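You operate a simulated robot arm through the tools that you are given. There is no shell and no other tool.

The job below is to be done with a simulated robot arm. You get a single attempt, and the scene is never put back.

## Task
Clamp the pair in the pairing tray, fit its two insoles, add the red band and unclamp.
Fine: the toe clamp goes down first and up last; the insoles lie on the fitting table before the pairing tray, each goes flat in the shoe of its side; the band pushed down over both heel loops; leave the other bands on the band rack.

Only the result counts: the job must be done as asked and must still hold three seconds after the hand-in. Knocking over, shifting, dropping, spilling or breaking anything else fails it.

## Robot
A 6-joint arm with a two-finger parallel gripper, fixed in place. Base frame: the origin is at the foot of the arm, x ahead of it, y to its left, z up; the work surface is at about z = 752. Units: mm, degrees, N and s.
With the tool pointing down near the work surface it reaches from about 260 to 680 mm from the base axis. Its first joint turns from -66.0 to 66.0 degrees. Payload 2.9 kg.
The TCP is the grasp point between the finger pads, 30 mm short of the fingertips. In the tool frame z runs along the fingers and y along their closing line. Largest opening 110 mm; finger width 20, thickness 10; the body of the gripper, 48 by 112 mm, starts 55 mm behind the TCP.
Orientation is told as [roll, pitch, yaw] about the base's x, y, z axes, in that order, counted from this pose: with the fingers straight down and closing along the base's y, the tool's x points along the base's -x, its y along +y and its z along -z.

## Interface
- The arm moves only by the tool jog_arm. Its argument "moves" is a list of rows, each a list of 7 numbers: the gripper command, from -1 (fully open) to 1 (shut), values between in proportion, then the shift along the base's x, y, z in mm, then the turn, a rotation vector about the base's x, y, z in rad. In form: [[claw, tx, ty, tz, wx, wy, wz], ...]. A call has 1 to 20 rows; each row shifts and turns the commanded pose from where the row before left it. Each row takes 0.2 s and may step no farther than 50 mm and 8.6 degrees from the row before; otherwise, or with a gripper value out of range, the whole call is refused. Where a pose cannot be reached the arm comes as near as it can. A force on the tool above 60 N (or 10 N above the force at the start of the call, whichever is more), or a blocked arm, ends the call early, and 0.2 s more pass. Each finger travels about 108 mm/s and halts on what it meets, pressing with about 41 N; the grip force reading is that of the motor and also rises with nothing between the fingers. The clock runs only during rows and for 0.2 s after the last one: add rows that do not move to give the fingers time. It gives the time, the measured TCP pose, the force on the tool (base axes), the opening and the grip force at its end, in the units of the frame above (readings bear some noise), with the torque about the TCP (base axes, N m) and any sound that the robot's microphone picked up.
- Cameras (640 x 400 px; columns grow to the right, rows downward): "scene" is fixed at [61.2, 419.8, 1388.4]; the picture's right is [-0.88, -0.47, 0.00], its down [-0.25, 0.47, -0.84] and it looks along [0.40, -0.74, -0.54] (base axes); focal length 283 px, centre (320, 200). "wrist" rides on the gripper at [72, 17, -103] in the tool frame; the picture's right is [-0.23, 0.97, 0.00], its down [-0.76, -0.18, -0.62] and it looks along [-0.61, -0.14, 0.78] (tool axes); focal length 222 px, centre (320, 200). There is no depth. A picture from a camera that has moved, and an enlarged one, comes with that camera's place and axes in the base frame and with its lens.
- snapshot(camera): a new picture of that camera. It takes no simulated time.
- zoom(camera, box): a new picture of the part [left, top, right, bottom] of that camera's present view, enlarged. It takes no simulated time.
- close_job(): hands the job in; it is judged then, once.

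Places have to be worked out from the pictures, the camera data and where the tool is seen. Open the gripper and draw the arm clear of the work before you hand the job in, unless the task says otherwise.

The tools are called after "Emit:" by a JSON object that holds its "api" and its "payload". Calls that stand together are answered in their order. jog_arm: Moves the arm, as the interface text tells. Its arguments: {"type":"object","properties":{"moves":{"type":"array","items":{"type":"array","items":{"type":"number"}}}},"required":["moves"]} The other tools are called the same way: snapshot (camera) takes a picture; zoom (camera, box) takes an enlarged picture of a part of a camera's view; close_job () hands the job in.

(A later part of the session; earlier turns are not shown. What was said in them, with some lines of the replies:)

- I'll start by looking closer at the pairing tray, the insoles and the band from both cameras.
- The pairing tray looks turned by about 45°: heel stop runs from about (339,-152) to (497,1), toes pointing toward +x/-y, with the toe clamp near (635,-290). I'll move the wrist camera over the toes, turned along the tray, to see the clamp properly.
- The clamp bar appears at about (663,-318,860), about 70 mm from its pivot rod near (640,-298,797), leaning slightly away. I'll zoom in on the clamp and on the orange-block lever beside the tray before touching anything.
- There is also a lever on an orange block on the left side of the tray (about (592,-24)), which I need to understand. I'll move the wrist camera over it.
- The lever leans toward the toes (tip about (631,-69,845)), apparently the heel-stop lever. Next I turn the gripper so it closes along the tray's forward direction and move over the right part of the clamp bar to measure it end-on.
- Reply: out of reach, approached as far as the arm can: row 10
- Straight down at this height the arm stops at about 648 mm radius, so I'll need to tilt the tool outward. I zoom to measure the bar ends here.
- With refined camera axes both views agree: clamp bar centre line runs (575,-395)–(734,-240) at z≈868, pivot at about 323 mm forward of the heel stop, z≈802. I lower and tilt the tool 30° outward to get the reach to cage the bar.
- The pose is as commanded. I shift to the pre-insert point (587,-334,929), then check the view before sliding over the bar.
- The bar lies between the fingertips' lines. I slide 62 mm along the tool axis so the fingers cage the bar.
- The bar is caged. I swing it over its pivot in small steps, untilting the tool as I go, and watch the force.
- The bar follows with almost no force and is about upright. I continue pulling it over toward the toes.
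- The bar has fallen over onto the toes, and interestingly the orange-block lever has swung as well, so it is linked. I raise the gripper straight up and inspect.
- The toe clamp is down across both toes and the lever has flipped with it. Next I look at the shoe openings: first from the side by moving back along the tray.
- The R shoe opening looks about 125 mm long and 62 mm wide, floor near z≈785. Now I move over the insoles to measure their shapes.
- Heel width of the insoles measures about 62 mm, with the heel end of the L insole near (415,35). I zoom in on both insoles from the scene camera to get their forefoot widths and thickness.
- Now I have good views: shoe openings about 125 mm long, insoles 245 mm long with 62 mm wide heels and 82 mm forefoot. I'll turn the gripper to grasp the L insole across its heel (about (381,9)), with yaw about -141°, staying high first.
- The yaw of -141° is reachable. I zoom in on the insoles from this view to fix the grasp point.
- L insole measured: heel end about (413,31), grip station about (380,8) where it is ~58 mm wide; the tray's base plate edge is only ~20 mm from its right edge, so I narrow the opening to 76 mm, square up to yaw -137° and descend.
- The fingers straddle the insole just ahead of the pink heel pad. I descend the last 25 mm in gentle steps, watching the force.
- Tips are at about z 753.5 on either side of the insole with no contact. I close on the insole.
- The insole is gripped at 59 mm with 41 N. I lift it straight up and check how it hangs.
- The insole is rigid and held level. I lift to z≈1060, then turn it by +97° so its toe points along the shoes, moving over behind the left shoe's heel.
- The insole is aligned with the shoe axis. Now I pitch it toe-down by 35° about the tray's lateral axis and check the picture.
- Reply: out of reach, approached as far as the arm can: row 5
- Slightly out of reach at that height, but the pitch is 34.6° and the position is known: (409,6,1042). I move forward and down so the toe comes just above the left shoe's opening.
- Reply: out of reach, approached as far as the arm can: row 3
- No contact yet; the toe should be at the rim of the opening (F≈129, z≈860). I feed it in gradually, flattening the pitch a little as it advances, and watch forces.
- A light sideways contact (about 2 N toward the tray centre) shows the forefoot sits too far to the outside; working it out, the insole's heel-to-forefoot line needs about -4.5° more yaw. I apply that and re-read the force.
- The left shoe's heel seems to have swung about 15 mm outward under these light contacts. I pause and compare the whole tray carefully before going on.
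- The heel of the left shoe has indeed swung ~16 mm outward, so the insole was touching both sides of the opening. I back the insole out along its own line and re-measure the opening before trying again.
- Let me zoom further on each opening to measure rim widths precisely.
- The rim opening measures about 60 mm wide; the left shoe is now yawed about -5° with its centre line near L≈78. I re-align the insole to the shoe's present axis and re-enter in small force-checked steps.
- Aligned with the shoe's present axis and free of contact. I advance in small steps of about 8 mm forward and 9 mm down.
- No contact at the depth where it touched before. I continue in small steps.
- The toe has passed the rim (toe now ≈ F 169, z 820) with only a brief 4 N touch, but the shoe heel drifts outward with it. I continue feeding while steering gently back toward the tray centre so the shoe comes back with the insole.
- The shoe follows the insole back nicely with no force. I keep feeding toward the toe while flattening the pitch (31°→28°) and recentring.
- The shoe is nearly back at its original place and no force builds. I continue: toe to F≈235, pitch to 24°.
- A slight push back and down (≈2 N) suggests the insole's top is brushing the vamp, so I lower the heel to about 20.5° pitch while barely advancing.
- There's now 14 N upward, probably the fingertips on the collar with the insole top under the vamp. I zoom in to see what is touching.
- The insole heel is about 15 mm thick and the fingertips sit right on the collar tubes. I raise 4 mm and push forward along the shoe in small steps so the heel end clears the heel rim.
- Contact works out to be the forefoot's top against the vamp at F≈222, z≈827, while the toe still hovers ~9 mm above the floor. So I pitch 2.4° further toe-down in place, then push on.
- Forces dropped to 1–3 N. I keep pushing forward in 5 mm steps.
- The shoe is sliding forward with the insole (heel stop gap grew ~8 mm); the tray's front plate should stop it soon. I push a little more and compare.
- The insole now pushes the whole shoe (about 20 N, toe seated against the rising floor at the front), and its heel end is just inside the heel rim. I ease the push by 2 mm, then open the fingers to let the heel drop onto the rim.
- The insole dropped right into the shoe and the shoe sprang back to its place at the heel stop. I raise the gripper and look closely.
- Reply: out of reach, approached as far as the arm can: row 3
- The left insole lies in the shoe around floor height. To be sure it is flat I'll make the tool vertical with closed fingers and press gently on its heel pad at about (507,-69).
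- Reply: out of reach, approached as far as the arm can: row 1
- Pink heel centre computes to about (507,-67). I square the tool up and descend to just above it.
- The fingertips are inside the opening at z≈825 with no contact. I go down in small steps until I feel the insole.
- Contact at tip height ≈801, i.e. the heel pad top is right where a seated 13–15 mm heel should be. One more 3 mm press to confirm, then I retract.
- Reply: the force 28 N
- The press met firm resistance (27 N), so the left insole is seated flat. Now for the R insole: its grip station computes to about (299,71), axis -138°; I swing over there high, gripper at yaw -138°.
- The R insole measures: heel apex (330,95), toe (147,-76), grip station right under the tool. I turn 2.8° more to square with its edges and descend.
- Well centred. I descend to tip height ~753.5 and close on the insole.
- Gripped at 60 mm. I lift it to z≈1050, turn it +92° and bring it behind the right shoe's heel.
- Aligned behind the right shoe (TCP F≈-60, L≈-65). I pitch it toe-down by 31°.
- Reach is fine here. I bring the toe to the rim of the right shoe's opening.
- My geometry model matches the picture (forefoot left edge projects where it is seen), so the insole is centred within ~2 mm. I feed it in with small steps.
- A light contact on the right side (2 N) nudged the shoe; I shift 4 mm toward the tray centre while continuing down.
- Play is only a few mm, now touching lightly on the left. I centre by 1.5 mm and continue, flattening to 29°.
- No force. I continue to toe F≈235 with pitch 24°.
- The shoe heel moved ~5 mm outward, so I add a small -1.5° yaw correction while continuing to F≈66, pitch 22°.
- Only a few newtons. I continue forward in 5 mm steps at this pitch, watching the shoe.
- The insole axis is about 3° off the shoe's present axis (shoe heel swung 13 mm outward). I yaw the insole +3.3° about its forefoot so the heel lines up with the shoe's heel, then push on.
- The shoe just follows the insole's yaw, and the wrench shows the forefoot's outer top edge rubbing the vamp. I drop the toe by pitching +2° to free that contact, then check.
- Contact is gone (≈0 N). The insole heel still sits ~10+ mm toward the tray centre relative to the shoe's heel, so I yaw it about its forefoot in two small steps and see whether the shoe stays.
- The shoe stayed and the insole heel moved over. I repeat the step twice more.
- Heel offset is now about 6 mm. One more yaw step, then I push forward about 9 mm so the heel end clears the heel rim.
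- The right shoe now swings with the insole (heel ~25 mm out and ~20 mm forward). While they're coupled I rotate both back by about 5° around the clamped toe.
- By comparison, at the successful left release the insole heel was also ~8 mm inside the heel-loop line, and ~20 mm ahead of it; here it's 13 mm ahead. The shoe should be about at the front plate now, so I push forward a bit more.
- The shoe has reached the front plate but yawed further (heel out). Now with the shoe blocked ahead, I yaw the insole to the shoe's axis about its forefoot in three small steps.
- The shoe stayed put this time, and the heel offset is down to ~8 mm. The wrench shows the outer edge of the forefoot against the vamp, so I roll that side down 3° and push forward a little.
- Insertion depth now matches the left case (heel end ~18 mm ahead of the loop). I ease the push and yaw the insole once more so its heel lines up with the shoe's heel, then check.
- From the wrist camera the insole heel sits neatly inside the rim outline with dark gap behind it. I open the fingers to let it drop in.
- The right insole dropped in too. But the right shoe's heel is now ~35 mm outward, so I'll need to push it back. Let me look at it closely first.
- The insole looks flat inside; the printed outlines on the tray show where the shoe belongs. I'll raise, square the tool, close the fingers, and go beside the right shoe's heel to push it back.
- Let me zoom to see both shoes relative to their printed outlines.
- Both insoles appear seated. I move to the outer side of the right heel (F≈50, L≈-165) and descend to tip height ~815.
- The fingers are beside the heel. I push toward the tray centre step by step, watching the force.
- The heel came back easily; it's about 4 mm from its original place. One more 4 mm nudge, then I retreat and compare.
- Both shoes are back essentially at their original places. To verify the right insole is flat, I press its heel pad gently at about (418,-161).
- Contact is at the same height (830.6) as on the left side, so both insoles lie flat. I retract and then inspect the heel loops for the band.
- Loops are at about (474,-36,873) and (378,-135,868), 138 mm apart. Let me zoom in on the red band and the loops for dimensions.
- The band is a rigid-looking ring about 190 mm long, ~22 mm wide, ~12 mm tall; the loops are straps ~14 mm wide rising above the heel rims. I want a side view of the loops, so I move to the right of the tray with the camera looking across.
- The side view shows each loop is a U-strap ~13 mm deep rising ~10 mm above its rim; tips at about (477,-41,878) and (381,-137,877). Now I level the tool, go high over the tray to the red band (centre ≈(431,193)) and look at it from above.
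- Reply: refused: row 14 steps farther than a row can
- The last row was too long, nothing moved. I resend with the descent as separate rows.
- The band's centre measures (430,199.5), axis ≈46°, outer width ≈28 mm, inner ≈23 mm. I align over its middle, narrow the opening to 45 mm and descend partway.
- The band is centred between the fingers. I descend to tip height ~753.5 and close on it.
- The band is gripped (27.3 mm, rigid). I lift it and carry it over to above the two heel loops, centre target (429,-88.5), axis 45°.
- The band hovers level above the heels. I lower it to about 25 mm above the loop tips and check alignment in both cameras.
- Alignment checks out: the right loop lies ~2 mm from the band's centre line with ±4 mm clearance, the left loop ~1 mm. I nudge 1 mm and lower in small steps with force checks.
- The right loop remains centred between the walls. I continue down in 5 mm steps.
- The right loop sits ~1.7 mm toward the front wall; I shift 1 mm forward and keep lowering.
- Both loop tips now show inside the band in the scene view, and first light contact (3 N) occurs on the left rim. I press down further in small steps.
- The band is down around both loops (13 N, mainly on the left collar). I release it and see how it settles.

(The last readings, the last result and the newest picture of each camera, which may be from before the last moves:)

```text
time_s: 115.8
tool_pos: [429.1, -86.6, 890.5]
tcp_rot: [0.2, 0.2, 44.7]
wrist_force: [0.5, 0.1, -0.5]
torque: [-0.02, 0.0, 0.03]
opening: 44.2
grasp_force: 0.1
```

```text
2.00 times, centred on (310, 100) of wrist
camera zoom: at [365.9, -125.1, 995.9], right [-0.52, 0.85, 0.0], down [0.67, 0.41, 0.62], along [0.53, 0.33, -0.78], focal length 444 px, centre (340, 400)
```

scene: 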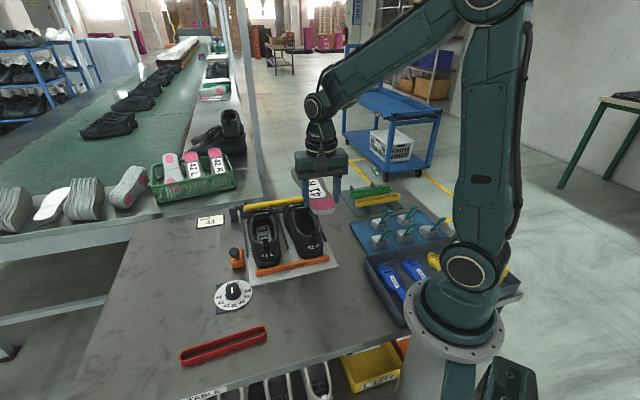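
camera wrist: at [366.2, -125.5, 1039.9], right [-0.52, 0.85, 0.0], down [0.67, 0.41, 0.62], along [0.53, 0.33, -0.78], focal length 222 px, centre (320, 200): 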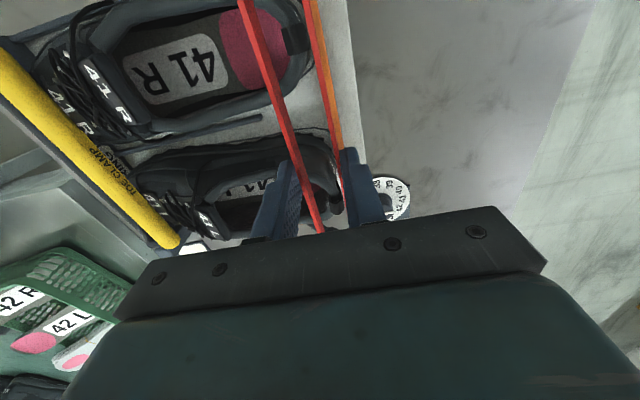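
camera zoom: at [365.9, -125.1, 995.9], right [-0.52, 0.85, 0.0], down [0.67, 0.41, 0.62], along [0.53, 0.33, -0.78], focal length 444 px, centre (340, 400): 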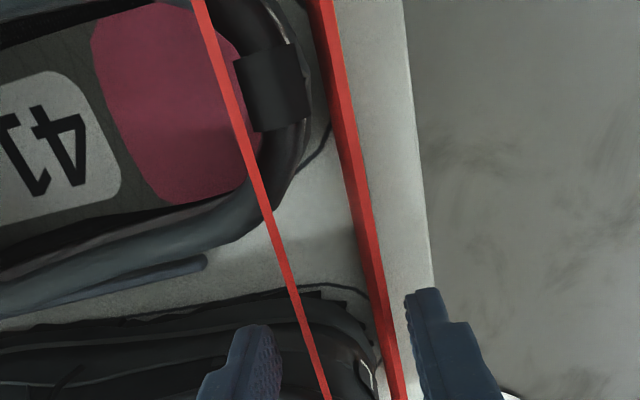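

The band encircles both loops and tipped slightly, heel side lower. I raise the gripper and look closely at how it sits.

Emit:
{"api": "jog_arm", "payload": {"moves": [[0.1, 0, 0, 15, 0, 0, 0], [0.1, 0, 0, 40, 0, 0, 0], [0.1, 0, 0, 45, 0, 0, 0]]}}

Emit:
{"api": "snapshot", "payload": {"camera": "wrist"}}

Emit:
{"api": "zoom", "payload": {"camera": "scene", "box": [245, 210, 345, 260]}}

Emit:
{"api": "zoom", "payload": {"camera": "scene", "box": [300, 220, 340, 250]}}

Emit:
{"api": "zoom", "payload": {"camera": "scene", "box": [250, 230, 290, 260]}}

```text
time_s: 116.6
tool_pos: [428.7, -86.2, 991.6]
tcp_rot: [0.2, 0.3, 44.6]
wrist_force: [-0.9, 0.0, 0.1]
torque: [-0.05, -0.01, 0.0]
opening: 49.5
grasp_force: 0.0
```

```text
taken
camera wrist: at [365.1, -123.9, 1096.4], right [-0.52, 0.85, 0.0], down [0.67, 0.41, 0.62], along [0.53, 0.33, -0.78], focal length 222 px, centre (320, 200)
```

wrist: 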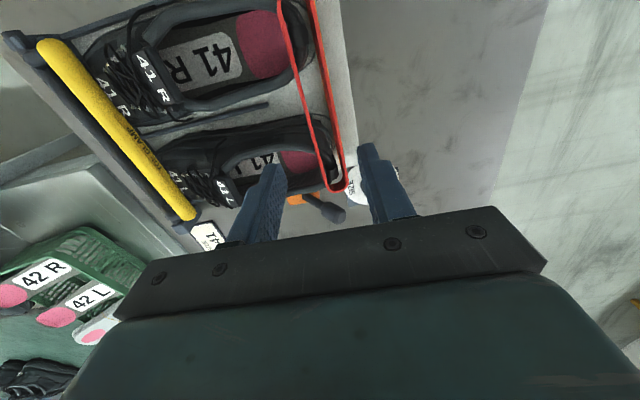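

```text
6.40 times, centred on (295, 235) of scene
camera zoom: at [61.2, 419.8, 1388.4], right [-0.88, -0.47, 0.0], down [-0.25, 0.47, -0.84], along [0.4, -0.74, -0.54], focal length 1814 px, centre (480, -24)
```

zoom: 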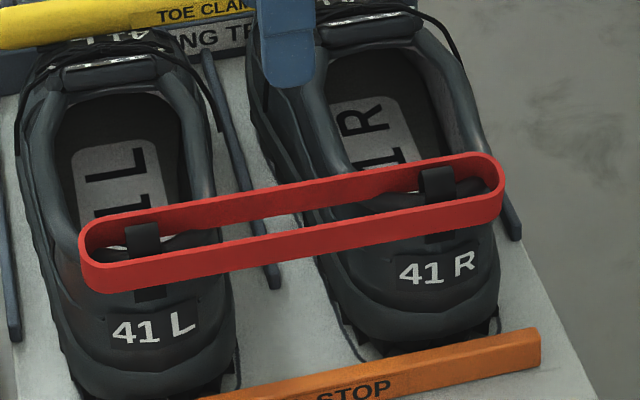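

```text
13.33 times, centred on (320, 235) of scene
camera zoom: at [61.2, 419.8, 1388.4], right [-0.88, -0.47, 0.0], down [-0.25, 0.47, -0.84], along [0.4, -0.74, -0.54], focal length 3778 px, centre (320, -267)
```

zoom: 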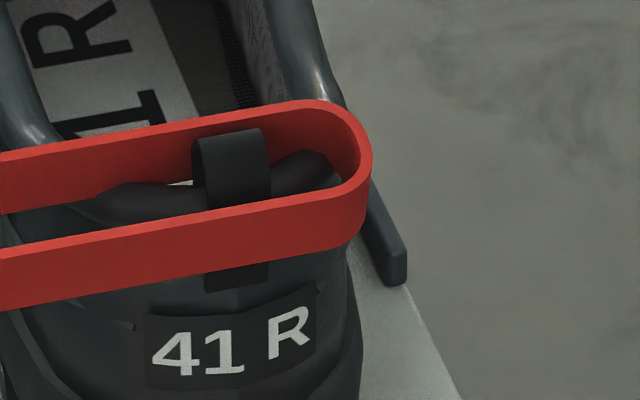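

```text
13.33 times, centred on (270, 245) of scene
camera zoom: at [61.2, 419.8, 1388.4], right [-0.88, -0.47, 0.0], down [-0.25, 0.47, -0.84], along [0.4, -0.74, -0.54], focal length 3778 px, centre (987, -400)
```

zoom: 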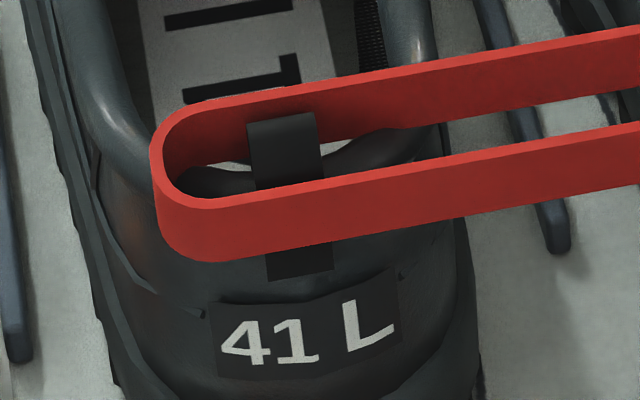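

Both loops stand up inside the band, with the heel collars bulging into it. I zoom the wrist view to judge the tilt of the band.

Emit:
{"api": "zoom", "payload": {"camera": "wrist", "box": [260, 0, 380, 110]}}

Emit:
{"api": "zoom", "payload": {"camera": "wrist", "box": [270, 100, 380, 210]}}

```text
3.64 times, centred on (320, 55) of wrist
camera zoom: at [365.1, -123.9, 1096.4], right [-0.52, 0.85, 0.0], down [0.67, 0.41, 0.62], along [0.53, 0.33, -0.78], focal length 808 px, centre (320, 727)
```

zoom: 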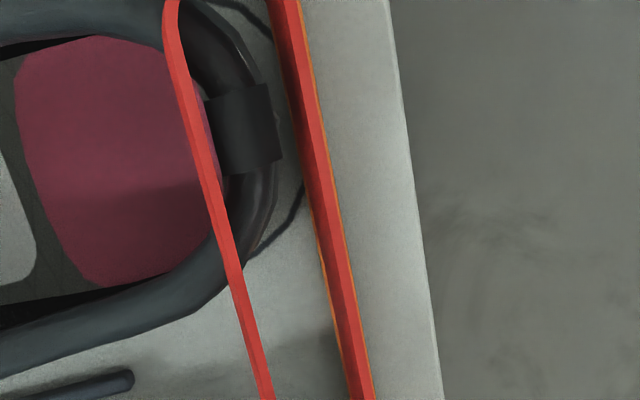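

```text
3.64 times, centred on (325, 155) of wrist
camera zoom: at [365.1, -123.9, 1096.4], right [-0.52, 0.85, 0.0], down [0.67, 0.41, 0.62], along [0.53, 0.33, -0.78], focal length 808 px, centre (302, 364)
```

zoom: 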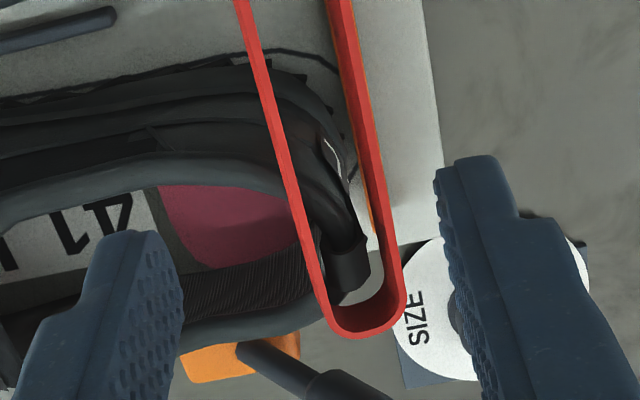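

The band's front wall top is at z≈878, rear ≈872 – slightly tipped, loops inside. To seat it firmly I set the fingers 16 mm apart so each tip lands on one wall at mid-band, and press down gently.

Emit:
{"api": "jog_arm", "payload": {"moves": [[0.709, -0.5, 2, -30, 0, 0, 0], [0.709, 0, 0, -30, 0, 0, 0], [0.709, 0, 0, -14, 0, 0, 0], [0.709, 0, 0, 0, 0, 0, 0]]}}

Emit:
{"api": "jog_arm", "payload": {"moves": [[0.709, 0, 0, -5, 0, 0, 0], [0.709, 0, 0, 0, 0, 0, 0]]}}

Emit:
{"api": "zoom", "payload": {"camera": "scene", "box": [245, 200, 345, 260]}}

```text
time_s: 117.6
tool_pos: [429.0, -86.0, 916.8]
tcp_rot: [0.1, 0.2, 44.6]
wrist_force: [0.1, -0.1, -0.9]
torque: [0.02, 0.01, 0.02]
opening: 16.2
grasp_force: 0.0
```

```text
time_s: 118.2
tool_pos: [429.0, -84.2, 911.9]
tcp_rot: [0.2, 0.2, 44.6]
wrist_force: [-0.2, -0.5, 0.4]
torque: [-0.04, 0.02, 0.03]
opening: 16.0
grasp_force: 0.1
```

```text
6.40 times, centred on (295, 230) of scene
camera zoom: at [61.2, 419.8, 1388.4], right [-0.88, -0.47, 0.0], down [-0.25, 0.47, -0.84], along [0.4, -0.74, -0.54], focal length 1814 px, centre (480, 8)
```

zoom: 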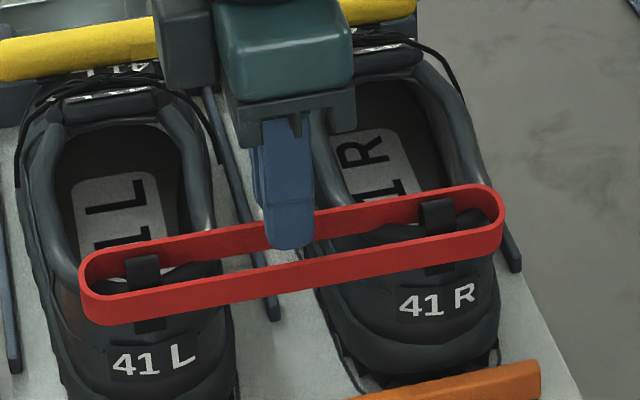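

Emit:
{"api": "jog_arm", "payload": {"moves": [[0.709, 0, 0, -4, 0, 0, 0], [0.709, 0, 0, 0, 0, 0, 0]]}}

Emit:
{"api": "jog_arm", "payload": {"moves": [[0.709, 0, 0, -3, 0, 0, 0], [0.709, 0, 0, 0, 0, 0, 0]]}}

Emit:
{"api": "zoom", "payload": {"camera": "scene", "box": [245, 200, 345, 260]}}

```text
time_s: 118.8
tool_pos: [429.2, -85.9, 908.5]
tcp_rot: [0.1, 0.1, 44.6]
wrist_force: [-0.3, -0.3, 0.5]
torque: [-0.03, -0.02, -0.01]
opening: 16.1
grasp_force: 0.1
```

```text
time_s: 119.4
tool_pos: [430.5, -86.5, 905.4]
tcp_rot: [-0.1, 0.1, 44.6]
wrist_force: [0.5, -1.2, 6.2]
torque: [-0.03, -0.14, -0.03]
opening: 16.6
grasp_force: 0.7
```

```text
6.40 times, centred on (295, 230) of scene
camera zoom: at [61.1, 419.8, 1388.4], right [-0.88, -0.47, 0.0], down [-0.25, 0.47, -0.84], along [0.4, -0.74, -0.54], focal length 1814 px, centre (480, 8)
```

zoom: 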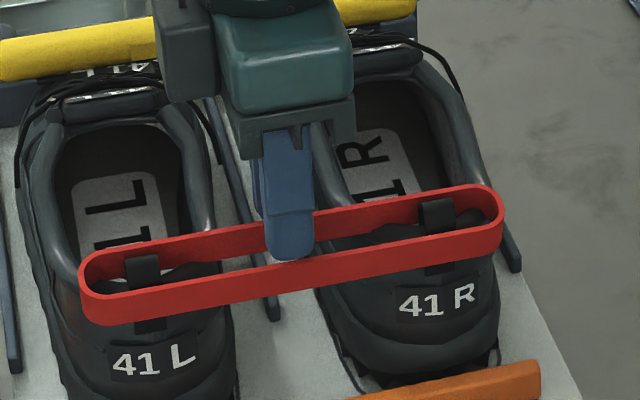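

Contact at tip height ≈875 with 6 N. I press further in 2 mm steps.

Emit:
{"api": "jog_arm", "payload": {"moves": [[0.709, 0, 0, -2, 0, 0, 0], [0.709, 0, 0, 0, 0, 0, 0]]}}

Emit:
{"api": "jog_arm", "payload": {"moves": [[0.709, 0, 0, -2, 0, 0, 0], [0.709, 0, 0, 0, 0, 0, 0]]}}

Emit:
{"api": "zoom", "payload": {"camera": "scene", "box": [245, 200, 345, 260]}}

```text
time_s: 120.0
tool_pos: [430.7, -85.0, 904.6]
tcp_rot: [-0.1, 0.0, 44.5]
wrist_force: [3.3, -2.5, 19.0]
torque: [-0.13, -0.42, -0.03]
opening: 18.0
grasp_force: 2.0
```

```text
time_s: 120.6
tool_pos: [430.5, -86.2, 901.6]
tcp_rot: [0.0, 0.0, 44.7]
wrist_force: [3.7, -3.9, 30.2]
torque: [-0.27, -0.52, -0.13]
opening: 18.7
grasp_force: 2.4
```

```text
6.40 times, centred on (295, 230) of scene
camera zoom: at [60.9, 419.8, 1388.4], right [-0.88, -0.47, 0.0], down [-0.25, 0.47, -0.84], along [0.4, -0.74, -0.54], focal length 1814 px, centre (480, 8)
```

zoom: 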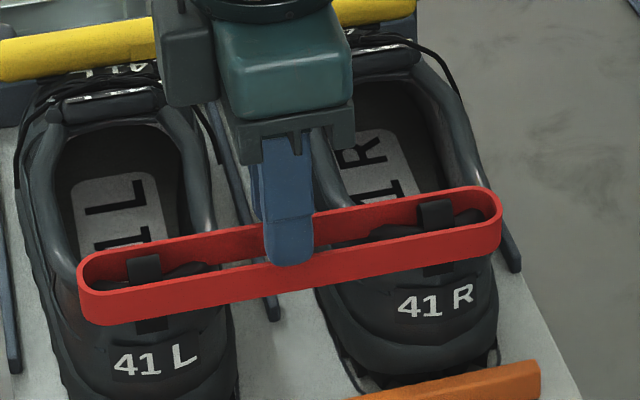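

The band is firmly seated under 30 N. I retract and look again.

Emit:
{"api": "jog_arm", "payload": {"moves": [[0.709, 0, 0, 10, 0, 0, 0], [0.709, 0, 0, 40, 0, 0, 0], [0.709, 0, 0, 45, 0, 0, 0], [0.709, 0, 0, 0, 0, 0, 0]]}}

Emit:
{"api": "zoom", "payload": {"camera": "scene", "box": [245, 200, 345, 260]}}

Emit:
{"api": "snapshot", "payload": {"camera": "wrist"}}

Emit:
{"api": "zoom", "payload": {"camera": "scene", "box": [220, 170, 360, 300]}}

```text
time_s: 121.6
tool_pos: [429.3, -83.6, 995.6]
tcp_rot: [0.3, 0.2, 44.6]
wrist_force: [0.0, -0.1, 0.5]
torque: [0.02, 0.01, 0.0]
opening: 15.9
grasp_force: 0.1
```

```text
6.40 times, centred on (295, 230) of scene
camera zoom: at [61.2, 419.8, 1388.4], right [-0.88, -0.47, 0.0], down [-0.25, 0.47, -0.84], along [0.4, -0.74, -0.54], focal length 1814 px, centre (480, 8)
```

zoom: 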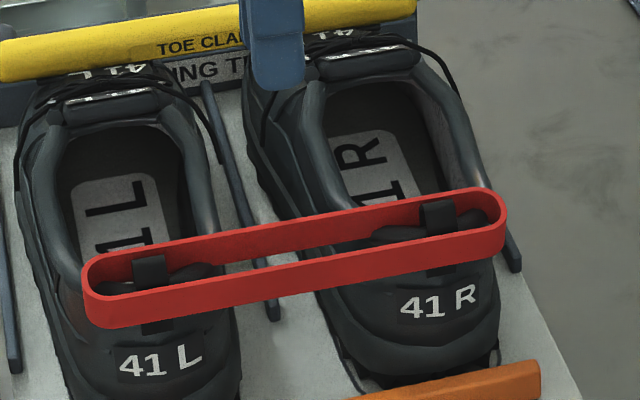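

```text
taken
camera wrist: at [365.2, -122.6, 1100.4], right [-0.52, 0.85, 0.0], down [0.67, 0.41, 0.62], along [0.53, 0.33, -0.78], focal length 222 px, centre (320, 200)
```

wrist: 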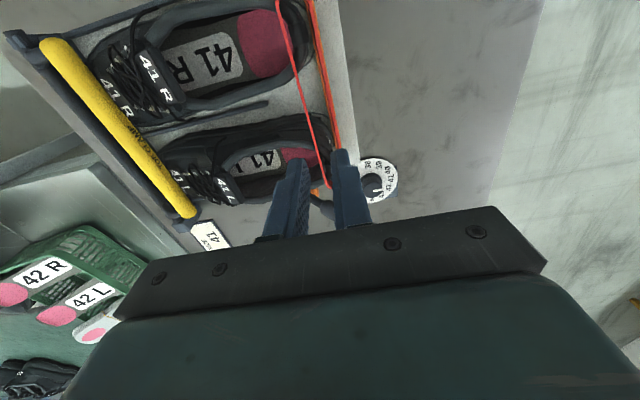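

```text
3.08 times, centred on (290, 235) of scene
camera zoom: at [61.2, 419.8, 1388.4], right [-0.88, -0.47, 0.0], down [-0.25, 0.47, -0.84], along [0.4, -0.74, -0.54], focal length 872 px, centre (412, 92)
```

zoom: 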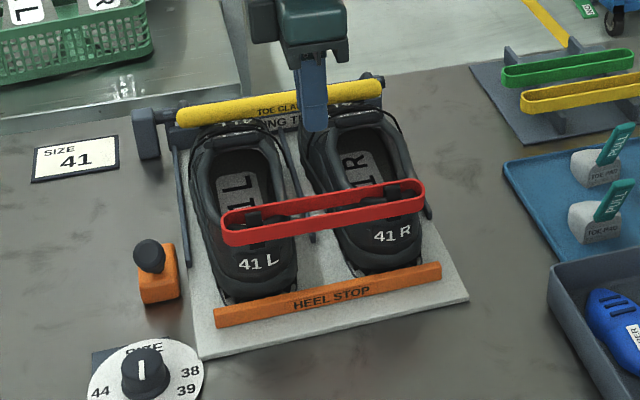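

The band sits around both loops and the shoes are in place. Next: unclamp. The toe bar lies at about F≈256, z≈833; I go above its middle (between the toes) at about (598,-257) and check.

Emit:
{"api": "jog_arm", "payload": {"moves": [[0.09, 28.2, -29, -5, 0, 0, 0], [0.09, 28.2, -29, -5, 0, 0, 0], [0.09, 28.2, -29, -5, 0, 0, 0], [0.09, 28.2, -29, -5, 0, 0, 0], [0.09, 28.2, -29, -5, 0, 0, 0], [0.09, 28.2, -29, -10, 0, 0, 0], [0.09, 0, 0, 0, 0, 0, 0]]}}

Emit:
{"api": "snapshot", "payload": {"camera": "wrist"}}

Emit:
{"api": "zoom", "payload": {"camera": "wrist", "box": [200, 0, 460, 220]}}

Emit:
{"api": "zoom", "payload": {"camera": "scene", "box": [230, 140, 340, 240]}}

```text
time_s: 123.2
tool_pos: [599.6, -259.8, 962.0]
tcp_rot: [0.2, 0.2, 44.5]
wrist_force: [-0.1, 0.0, -0.5]
torque: [0.0, -0.01, 0.0]
opening: 50.5
grasp_force: 0.0
```

```text
taken
camera wrist: at [535.3, -298.2, 1065.6], right [-0.52, 0.85, 0.0], down [0.67, 0.41, 0.62], along [0.53, 0.33, -0.78], focal length 222 px, centre (320, 200)
```

wrist: 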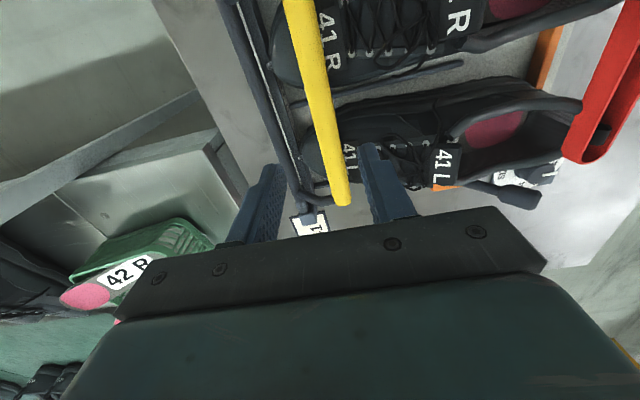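

```text
1.82 times, centred on (330, 110) of wrist
camera zoom: at [535.3, -298.2, 1065.6], right [-0.52, 0.85, 0.0], down [0.67, 0.41, 0.62], along [0.53, 0.33, -0.78], focal length 404 px, centre (302, 364)
```

zoom: 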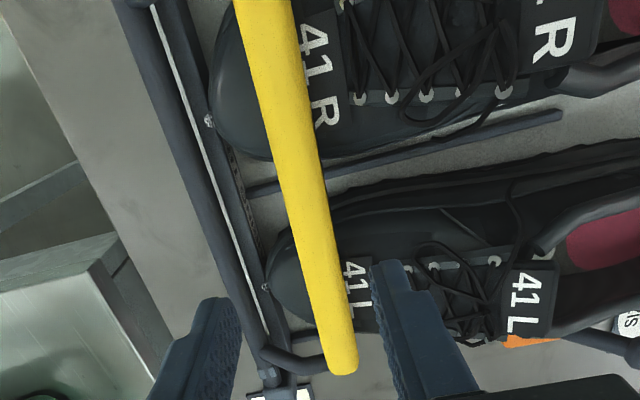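

```text
4.00 times, centred on (285, 190) of scene
camera zoom: at [61.2, 419.8, 1388.4], right [-0.88, -0.47, 0.0], down [-0.25, 0.47, -0.84], along [0.4, -0.74, -0.54], focal length 1134 px, centre (460, 240)
```

zoom: 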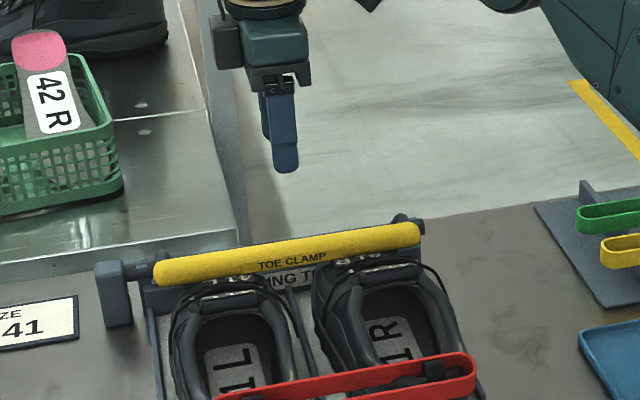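

The bar is under the gripper; the free gap between the toes is about L -10…+14. I shift slightly toward it, set 44 mm opening and descend so the fingers straddle the bar with tips just below its centre.

Emit:
{"api": "jog_arm", "payload": {"moves": [[0.2, -4.6, -1.2, -40, 0, 0, 0], [0.2, 0, 0, -42, 0, 0, 0], [0.2, 0, 0, 0, 0, 0, 0]]}}

Emit:
{"api": "snapshot", "payload": {"camera": "wrist"}}

Emit:
{"api": "zoom", "payload": {"camera": "wrist", "box": [220, 60, 420, 220]}}

```text
time_s: 124.0
tool_pos: [593.7, -260.4, 878.8]
tcp_rot: [0.1, 0.0, 44.6]
wrist_force: [-0.4, -0.5, 1.0]
torque: [-0.01, 0.02, 0.01]
opening: 44.0
grasp_force: 0.2
```

```text
taken
camera wrist: at [530.4, -298.7, 983.4], right [-0.52, 0.85, 0.0], down [0.67, 0.41, 0.62], along [0.53, 0.33, -0.78], focal length 222 px, centre (320, 200)
```

wrist: 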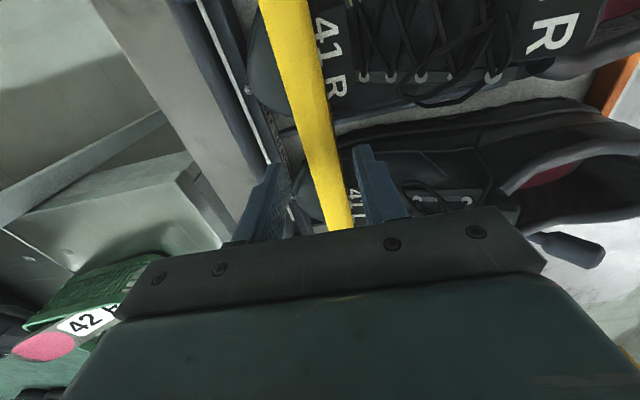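

```text
2.50 times, centred on (320, 140) of wrist
camera zoom: at [530.4, -298.7, 983.4], right [-0.52, 0.85, 0.0], down [0.67, 0.41, 0.62], along [0.53, 0.33, -0.78], focal length 555 px, centre (320, 350)
```

zoom: 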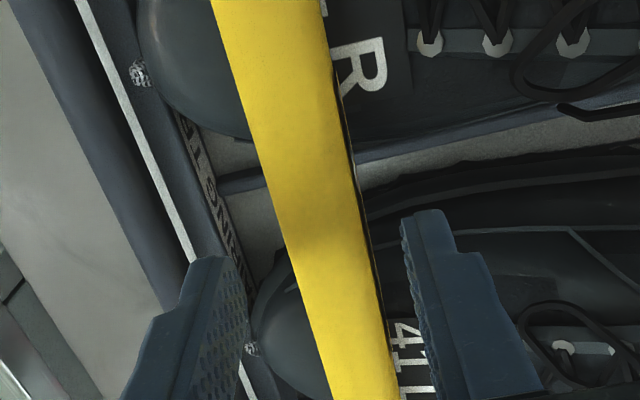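

Fingers straddle the bar. I shift 4 mm to stay clear of both toes and lower so the tips reach just below the bar's centre.

Emit:
{"api": "jog_arm", "payload": {"moves": [[0.2, -2.9, -2.8, -8, 0, 0, 0], [0.2, 0, 0, -10, 0, 0, 0], [0.2, 0, 0, -8, 0, 0, 0], [0.2, 0, 0, 0, 0, 0, 0]]}}

Emit:
{"api": "zoom", "payload": {"camera": "wrist", "box": [220, 60, 420, 220]}}

Emit:
{"api": "zoom", "payload": {"camera": "scene", "box": [230, 170, 340, 240]}}

```text
time_s: 125.0
tool_pos: [591.7, -263.1, 852.4]
tcp_rot: [0.1, 0.1, 44.6]
wrist_force: [0.2, -0.8, 0.0]
torque: [0.01, 0.01, -0.01]
opening: 44.0
grasp_force: 0.1
```

```text
2.50 times, centred on (320, 140) of wrist
camera zoom: at [527.1, -301.4, 957.7], right [-0.52, 0.85, 0.0], down [0.67, 0.41, 0.62], along [0.53, 0.33, -0.78], focal length 555 px, centre (320, 350)
```

zoom: 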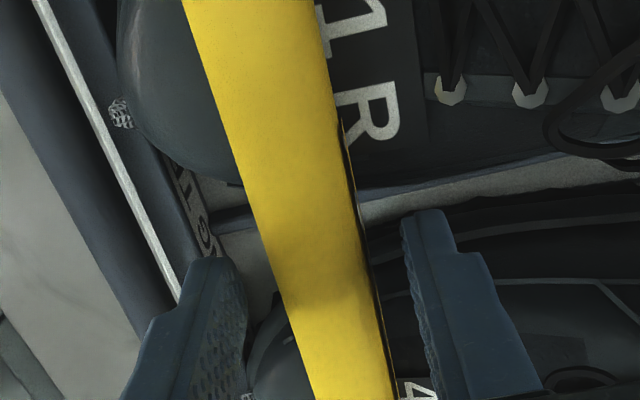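

```text
5.71 times, centred on (285, 205) of scene
camera zoom: at [61.2, 419.8, 1388.4], right [-0.88, -0.47, 0.0], down [-0.25, 0.47, -0.84], along [0.4, -0.74, -0.54], focal length 1619 px, centre (520, 171)
```

zoom: 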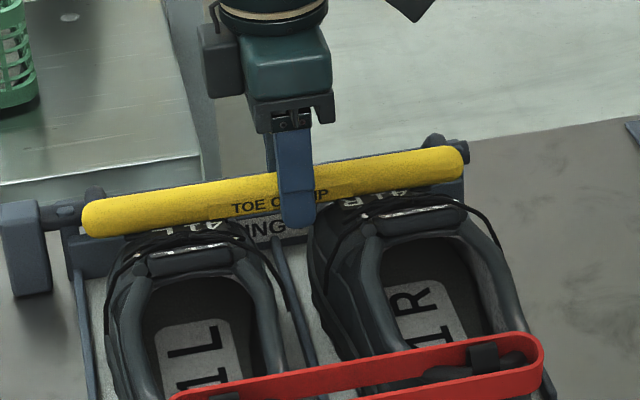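

The rear finger sits behind the bar in the gap. I narrow the cage and start lifting the bar forward and up along its arc.

Emit:
{"api": "jog_arm", "payload": {"moves": [[0.38, 0, 0, 0, 0, 0, 0], [0.38, 6.95, -7.19, 0, 0, 0, 0], [0.38, 5.56, -5.75, 12, 0, 0, 0], [0.38, 0, 0, 0, 0, 0, 0]]}}

Emit:
{"api": "zoom", "payload": {"camera": "scene", "box": [220, 150, 340, 280]}}

Emit:
{"api": "zoom", "payload": {"camera": "wrist", "box": [220, 60, 420, 220]}}

```text
time_s: 126.0
tool_pos: [603.5, -275.4, 865.4]
tcp_rot: [0.3, 0.1, 44.7]
wrist_force: [-10.4, 11.4, 6.3]
torque: [0.4, 0.3, 0.15]
opening: 41.2
grasp_force: 6.4
```

```text
3.08 times, centred on (280, 215) of scene
camera zoom: at [60.8, 420.1, 1388.3], right [-0.88, -0.47, 0.0], down [-0.25, 0.47, -0.84], along [0.4, -0.74, -0.54], focal length 872 px, centre (443, 154)
```

zoom: 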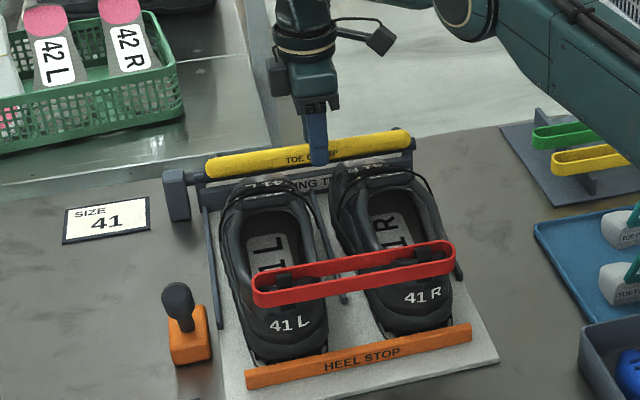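

```text
2.50 times, centred on (320, 140) of wrist
camera zoom: at [539.9, -313.8, 970.1], right [-0.52, 0.85, 0.0], down [0.67, 0.41, 0.62], along [0.53, 0.33, -0.78], focal length 555 px, centre (320, 350)
```

zoom: 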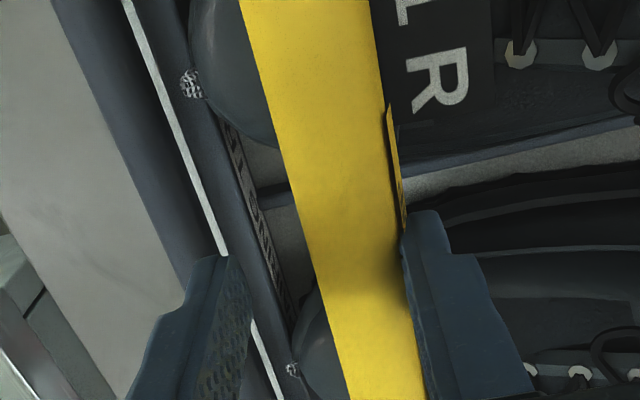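

The bar is lifting and the lever is swinging with it; resistance is about 16 N. I continue along the arc with a gradual outward tilt.

Emit:
{"api": "jog_arm", "payload": {"moves": [[0.38, 2.0, -9.3, 9, -0.0942, -0.091, 0], [0.38, 3.4, -10.7, 9, -0.0942, -0.091, 0], [0.38, 0, 0, 0, 0, 0, 0]]}}

Emit:
{"api": "zoom", "payload": {"camera": "scene", "box": [220, 150, 340, 280]}}

Emit:
{"api": "snapshot", "payload": {"camera": "wrist"}}

```text
time_s: 126.8
tool_pos: [609.5, -296.8, 884.1]
tcp_rot: [-14.8, 0.4, 44.4]
wrist_force: [-0.1, -0.4, -0.4]
torque: [0.01, 0.01, 0.02]
opening: 34.2
grasp_force: 0.0
```

```text
3.08 times, centred on (280, 215) of scene
camera zoom: at [61.2, 419.8, 1388.4], right [-0.88, -0.47, 0.0], down [-0.25, 0.47, -0.84], along [0.4, -0.74, -0.54], focal length 872 px, centre (443, 154)
```

zoom: 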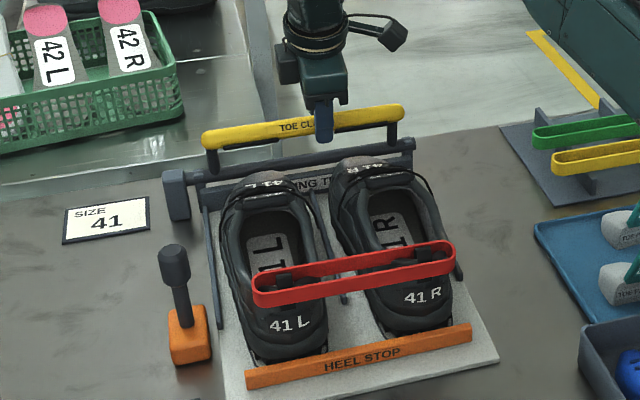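

```text
taken
camera wrist: at [526.7, -315.7, 980.0], right [-0.5, 0.83, -0.25], down [0.55, 0.53, 0.64], along [0.67, 0.18, -0.72], focal length 222 px, centre (320, 200)
```

wrist: 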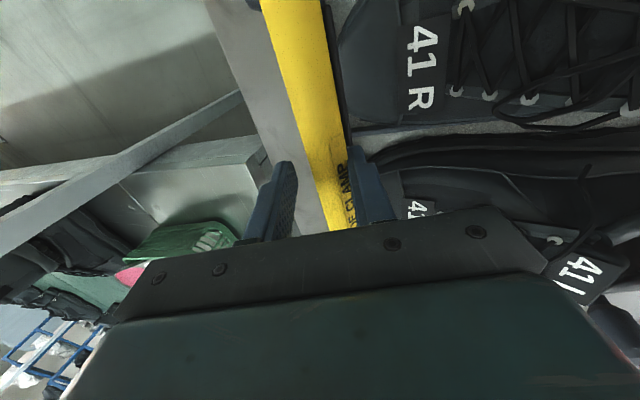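

The bar is near upright and moves freely. I carry it the rest of the way back, sliding along the bar toward its right side to stay in reach.

Emit:
{"api": "jog_arm", "payload": {"moves": [[0.38, -0.7, -16.4, 2, -0.0942, -0.091, 0], [0.38, -0.7, -16.4, 0, -0.0942, -0.091, 0], [0.38, -0.7, -16.4, -2, 0, 0, 0], [0.38, 0, 0, 0, 0, 0, 0]]}}

Emit:
{"api": "zoom", "payload": {"camera": "scene", "box": [220, 150, 340, 280]}}

Emit:
{"api": "snapshot", "payload": {"camera": "wrist"}}

```text
time_s: 127.8
tool_pos: [606.1, -345.4, 882.4]
tcp_rot: [-29.9, 0.4, 44.4]
wrist_force: [-0.3, -0.6, 0.0]
torque: [-0.05, 0.03, 0.01]
opening: 34.2
grasp_force: 0.1
```

```text
3.08 times, centred on (280, 215) of scene
camera zoom: at [61.2, 419.8, 1388.4], right [-0.88, -0.47, 0.0], down [-0.25, 0.47, -0.84], along [0.4, -0.74, -0.54], focal length 872 px, centre (443, 154)
```

zoom: 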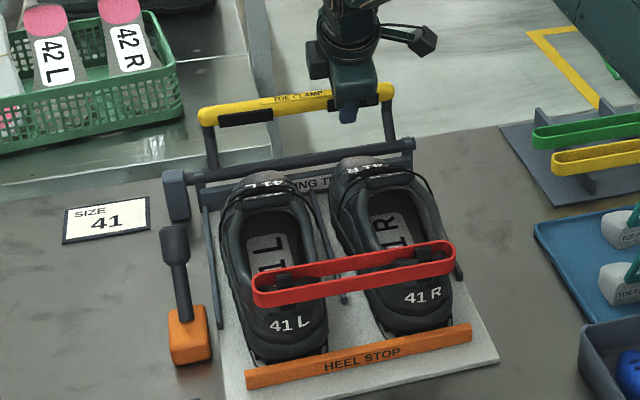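

```text
taken
camera wrist: at [508.7, -347.8, 966.2], right [-0.43, 0.76, -0.49], down [0.44, 0.65, 0.62], along [0.79, 0.06, -0.61], focal length 222 px, centre (320, 200)
```

wrist: 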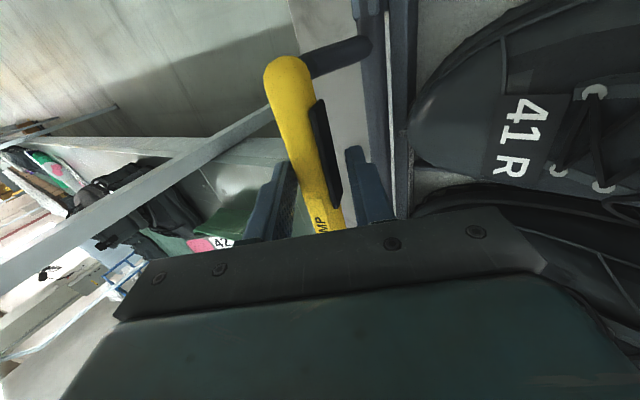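

The bar and the lever are both back at their original raised positions. I open slightly and withdraw back along the tool axis.

Emit:
{"api": "jog_arm", "payload": {"moves": [[0.15, 0, 0, 0, 0, 0, 0], [0.15, -5.2, 5.4, 13, 0, 0, 0], [0.15, -8.7, 9, 21.7, 0, 0, 0], [0.15, -10.4, 10.8, 26, 0, 0, 0], [0.15, -10.4, 10.8, 26, 0, 0, 0]]}}

Emit:
{"api": "zoom", "payload": {"camera": "scene", "box": [220, 150, 340, 280]}}

Emit:
{"api": "snapshot", "payload": {"camera": "scene"}}

```text
time_s: 129.0
tool_pos: [572.2, -309.0, 970.8]
tcp_rot: [-29.8, 0.4, 44.4]
wrist_force: [-0.2, 1.2, -1.1]
torque: [0.0, 0.0, 0.02]
opening: 46.7
grasp_force: 0.0
```

```text
3.08 times, centred on (280, 215) of scene
camera zoom: at [61.2, 419.8, 1388.4], right [-0.88, -0.47, 0.0], down [-0.25, 0.47, -0.84], along [0.4, -0.74, -0.54], focal length 872 px, centre (443, 154)
```

zoom: 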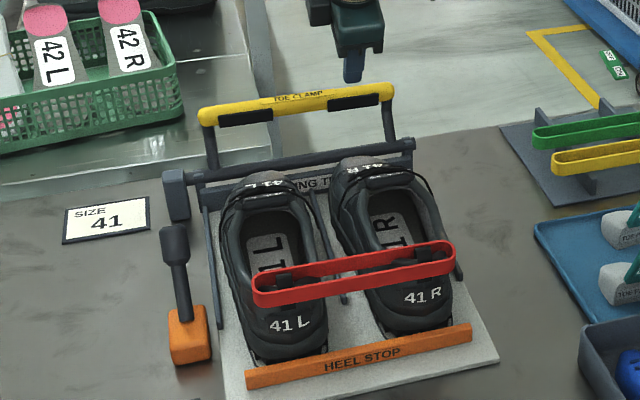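

```text
taken
```

scene: 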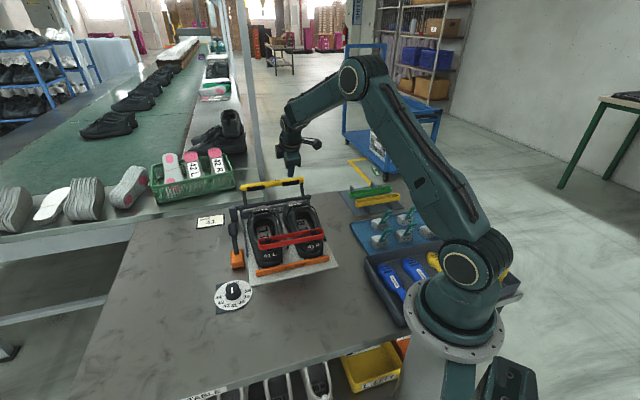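

The clamp and lever are up as at the start. I move the arm clear, open the gripper, and take a last close look at band and insoles.

Emit:
{"api": "jog_arm", "payload": {"moves": [[-0.5, -20, 20, 20, 0.0942, 0.091, 0], [-1, -20, 20, 20, 0.0942, 0.091, 0], [-1, -20, 20, 20, 0.0942, 0.091, 0], [-1, -20, 20, 20, 0.0942, 0.091, 0], [-1, -20, 20, 20, 0, 0, 0], [-1, -20, 20, 20, 0, 0, 0]]}}

Emit:
{"api": "snapshot", "payload": {"camera": "wrist"}}

Emit:
{"api": "zoom", "payload": {"camera": "scene", "box": [245, 200, 345, 260]}}

Emit:
{"api": "zoom", "payload": {"camera": "scene", "box": [250, 225, 290, 255]}}

Emit:
{"api": "zoom", "payload": {"camera": "scene", "box": [300, 215, 340, 245]}}

```text
time_s: 130.4
tool_pos: [451.9, -187.9, 1091.2]
tcp_rot: [0.2, 0.2, 44.6]
wrist_force: [0.3, 0.4, 0.2]
torque: [0.01, 0.02, 0.0]
opening: 109.9
grasp_force: 0.0
```

```text
taken
camera wrist: at [388.8, -226.3, 1195.6], right [-0.52, 0.85, 0.0], down [0.67, 0.41, 0.62], along [0.53, 0.33, -0.78], focal length 222 px, centre (320, 200)
```

wrist: 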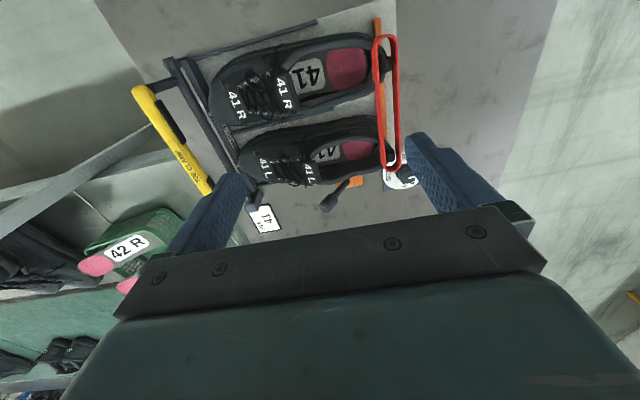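

```text
6.40 times, centred on (295, 230) of scene
camera zoom: at [61.2, 419.8, 1388.4], right [-0.88, -0.47, 0.0], down [-0.25, 0.47, -0.84], along [0.4, -0.74, -0.54], focal length 1814 px, centre (480, 8)
```

zoom: 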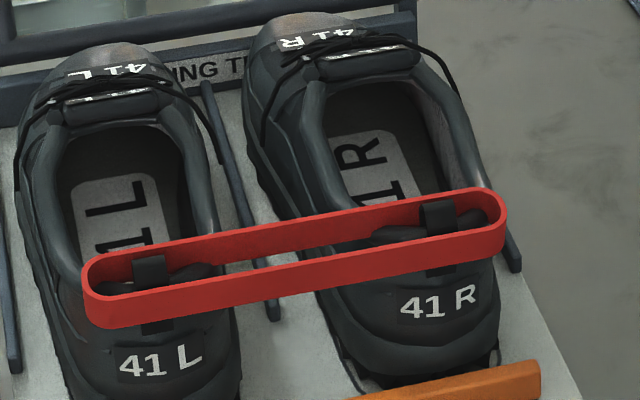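

```text
13.33 times, centred on (270, 240) of scene
camera zoom: at [61.2, 419.8, 1388.4], right [-0.88, -0.47, 0.0], down [-0.25, 0.47, -0.84], along [0.4, -0.74, -0.54], focal length 3778 px, centre (987, -333)
```

zoom: 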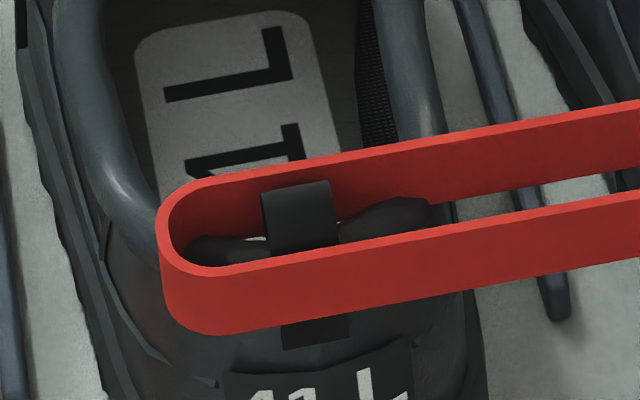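

```text
13.33 times, centred on (320, 230) of scene
camera zoom: at [61.2, 419.8, 1388.4], right [-0.88, -0.47, 0.0], down [-0.25, 0.47, -0.84], along [0.4, -0.74, -0.54], focal length 3778 px, centre (320, -200)
```

zoom: 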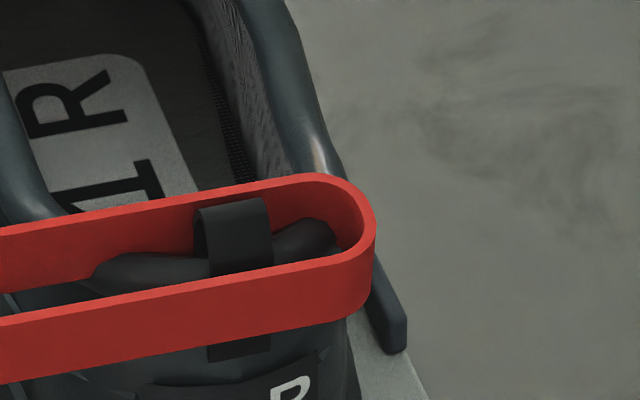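

Everything looks right: both loops stand inside the red band, insoles flat, clamp raised, other bands still on the rack. I draw the arm back to its starting area and verify nothing changes.

Emit:
{"api": "jog_arm", "payload": {"moves": [[-1, -20, 20, 25, 0, 0, 0], [-1, -20, 20, 25, 0, 0, 0], [-1, -15, 15, 10, 0, 0, 0], [-1, 0, 0, 0, 0, 0, 0], [-1, 0, 0, 0, 0, 0, 0]]}}

Emit:
{"api": "snapshot", "payload": {"camera": "scene"}}

Emit:
{"api": "zoom", "payload": {"camera": "scene", "box": [220, 160, 420, 300]}}

```text
time_s: 131.6
tool_pos: [397.7, -132.1, 1150.8]
tcp_rot: [0.2, 0.2, 44.6]
wrist_force: [0.2, 0.6, -0.2]
torque: [0.0, 0.01, 0.01]
opening: 110.0
grasp_force: 0.1
```

```text
taken
```

scene: 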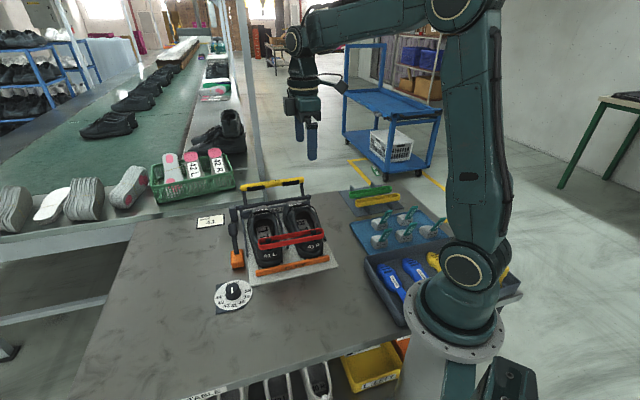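

```text
2.86 times, centred on (320, 230) of scene
camera zoom: at [61.2, 419.8, 1388.4], right [-0.88, -0.47, 0.0], down [-0.25, 0.47, -0.84], along [0.4, -0.74, -0.54], focal length 810 px, centre (320, 114)
```

zoom: 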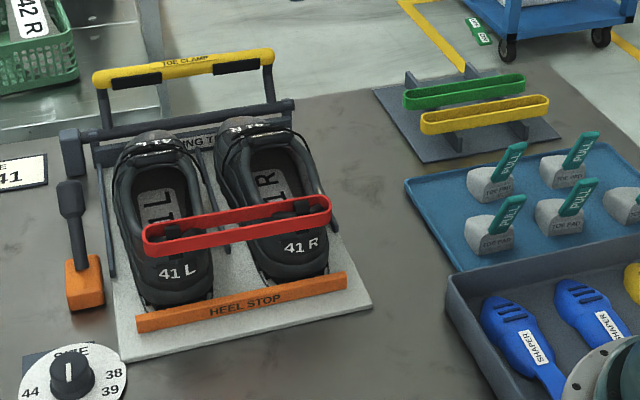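

The scene is stable: pair in place with both insoles flat, the red band over both heel loops, toe clamp raised, the green and yellow bands untouched on the rack, and the arm clear with the gripper open. I hand the job in.

Emit:
{"api": "close_job", "payload": {}}

```text
The job is handed in.
```

The job is done and handed in. The toe clamp went down first. Both insoles are in the shoe of their side, the red band is over both heel loops, and the clamp was raised last. I don't have the judge's verdict, so what follows is from the final pictures and force readings.

- **Clamp:** The toe bar and the lever beside the tray, which swung with the bar by itself, are both back in their raised starting positions.
- **Insoles:** I pressed each heel pad with closed fingers and met it at the same height in both shoes. That fits insoles seated flat on the floor of each shoe.
- **Shoes:** Both shoes were pushed out of line while the insoles went in, the right heel by about 35 mm. I pushed the right shoe back with closed fingers. The left came back mostly by itself, and both ended within a few millimetres of their starting places.
- **Band:** Both loops stand inside the red band, and I pressed it down with about 30 N before unclamping. When I measured it before that press, it sat slightly tilted, with its heel side about 6 mm lower than the front.
- **Everything else:** In the last picture the green and yellow bands are still on the rack and nothing else had visibly moved. The arm was clear with the gripper open.
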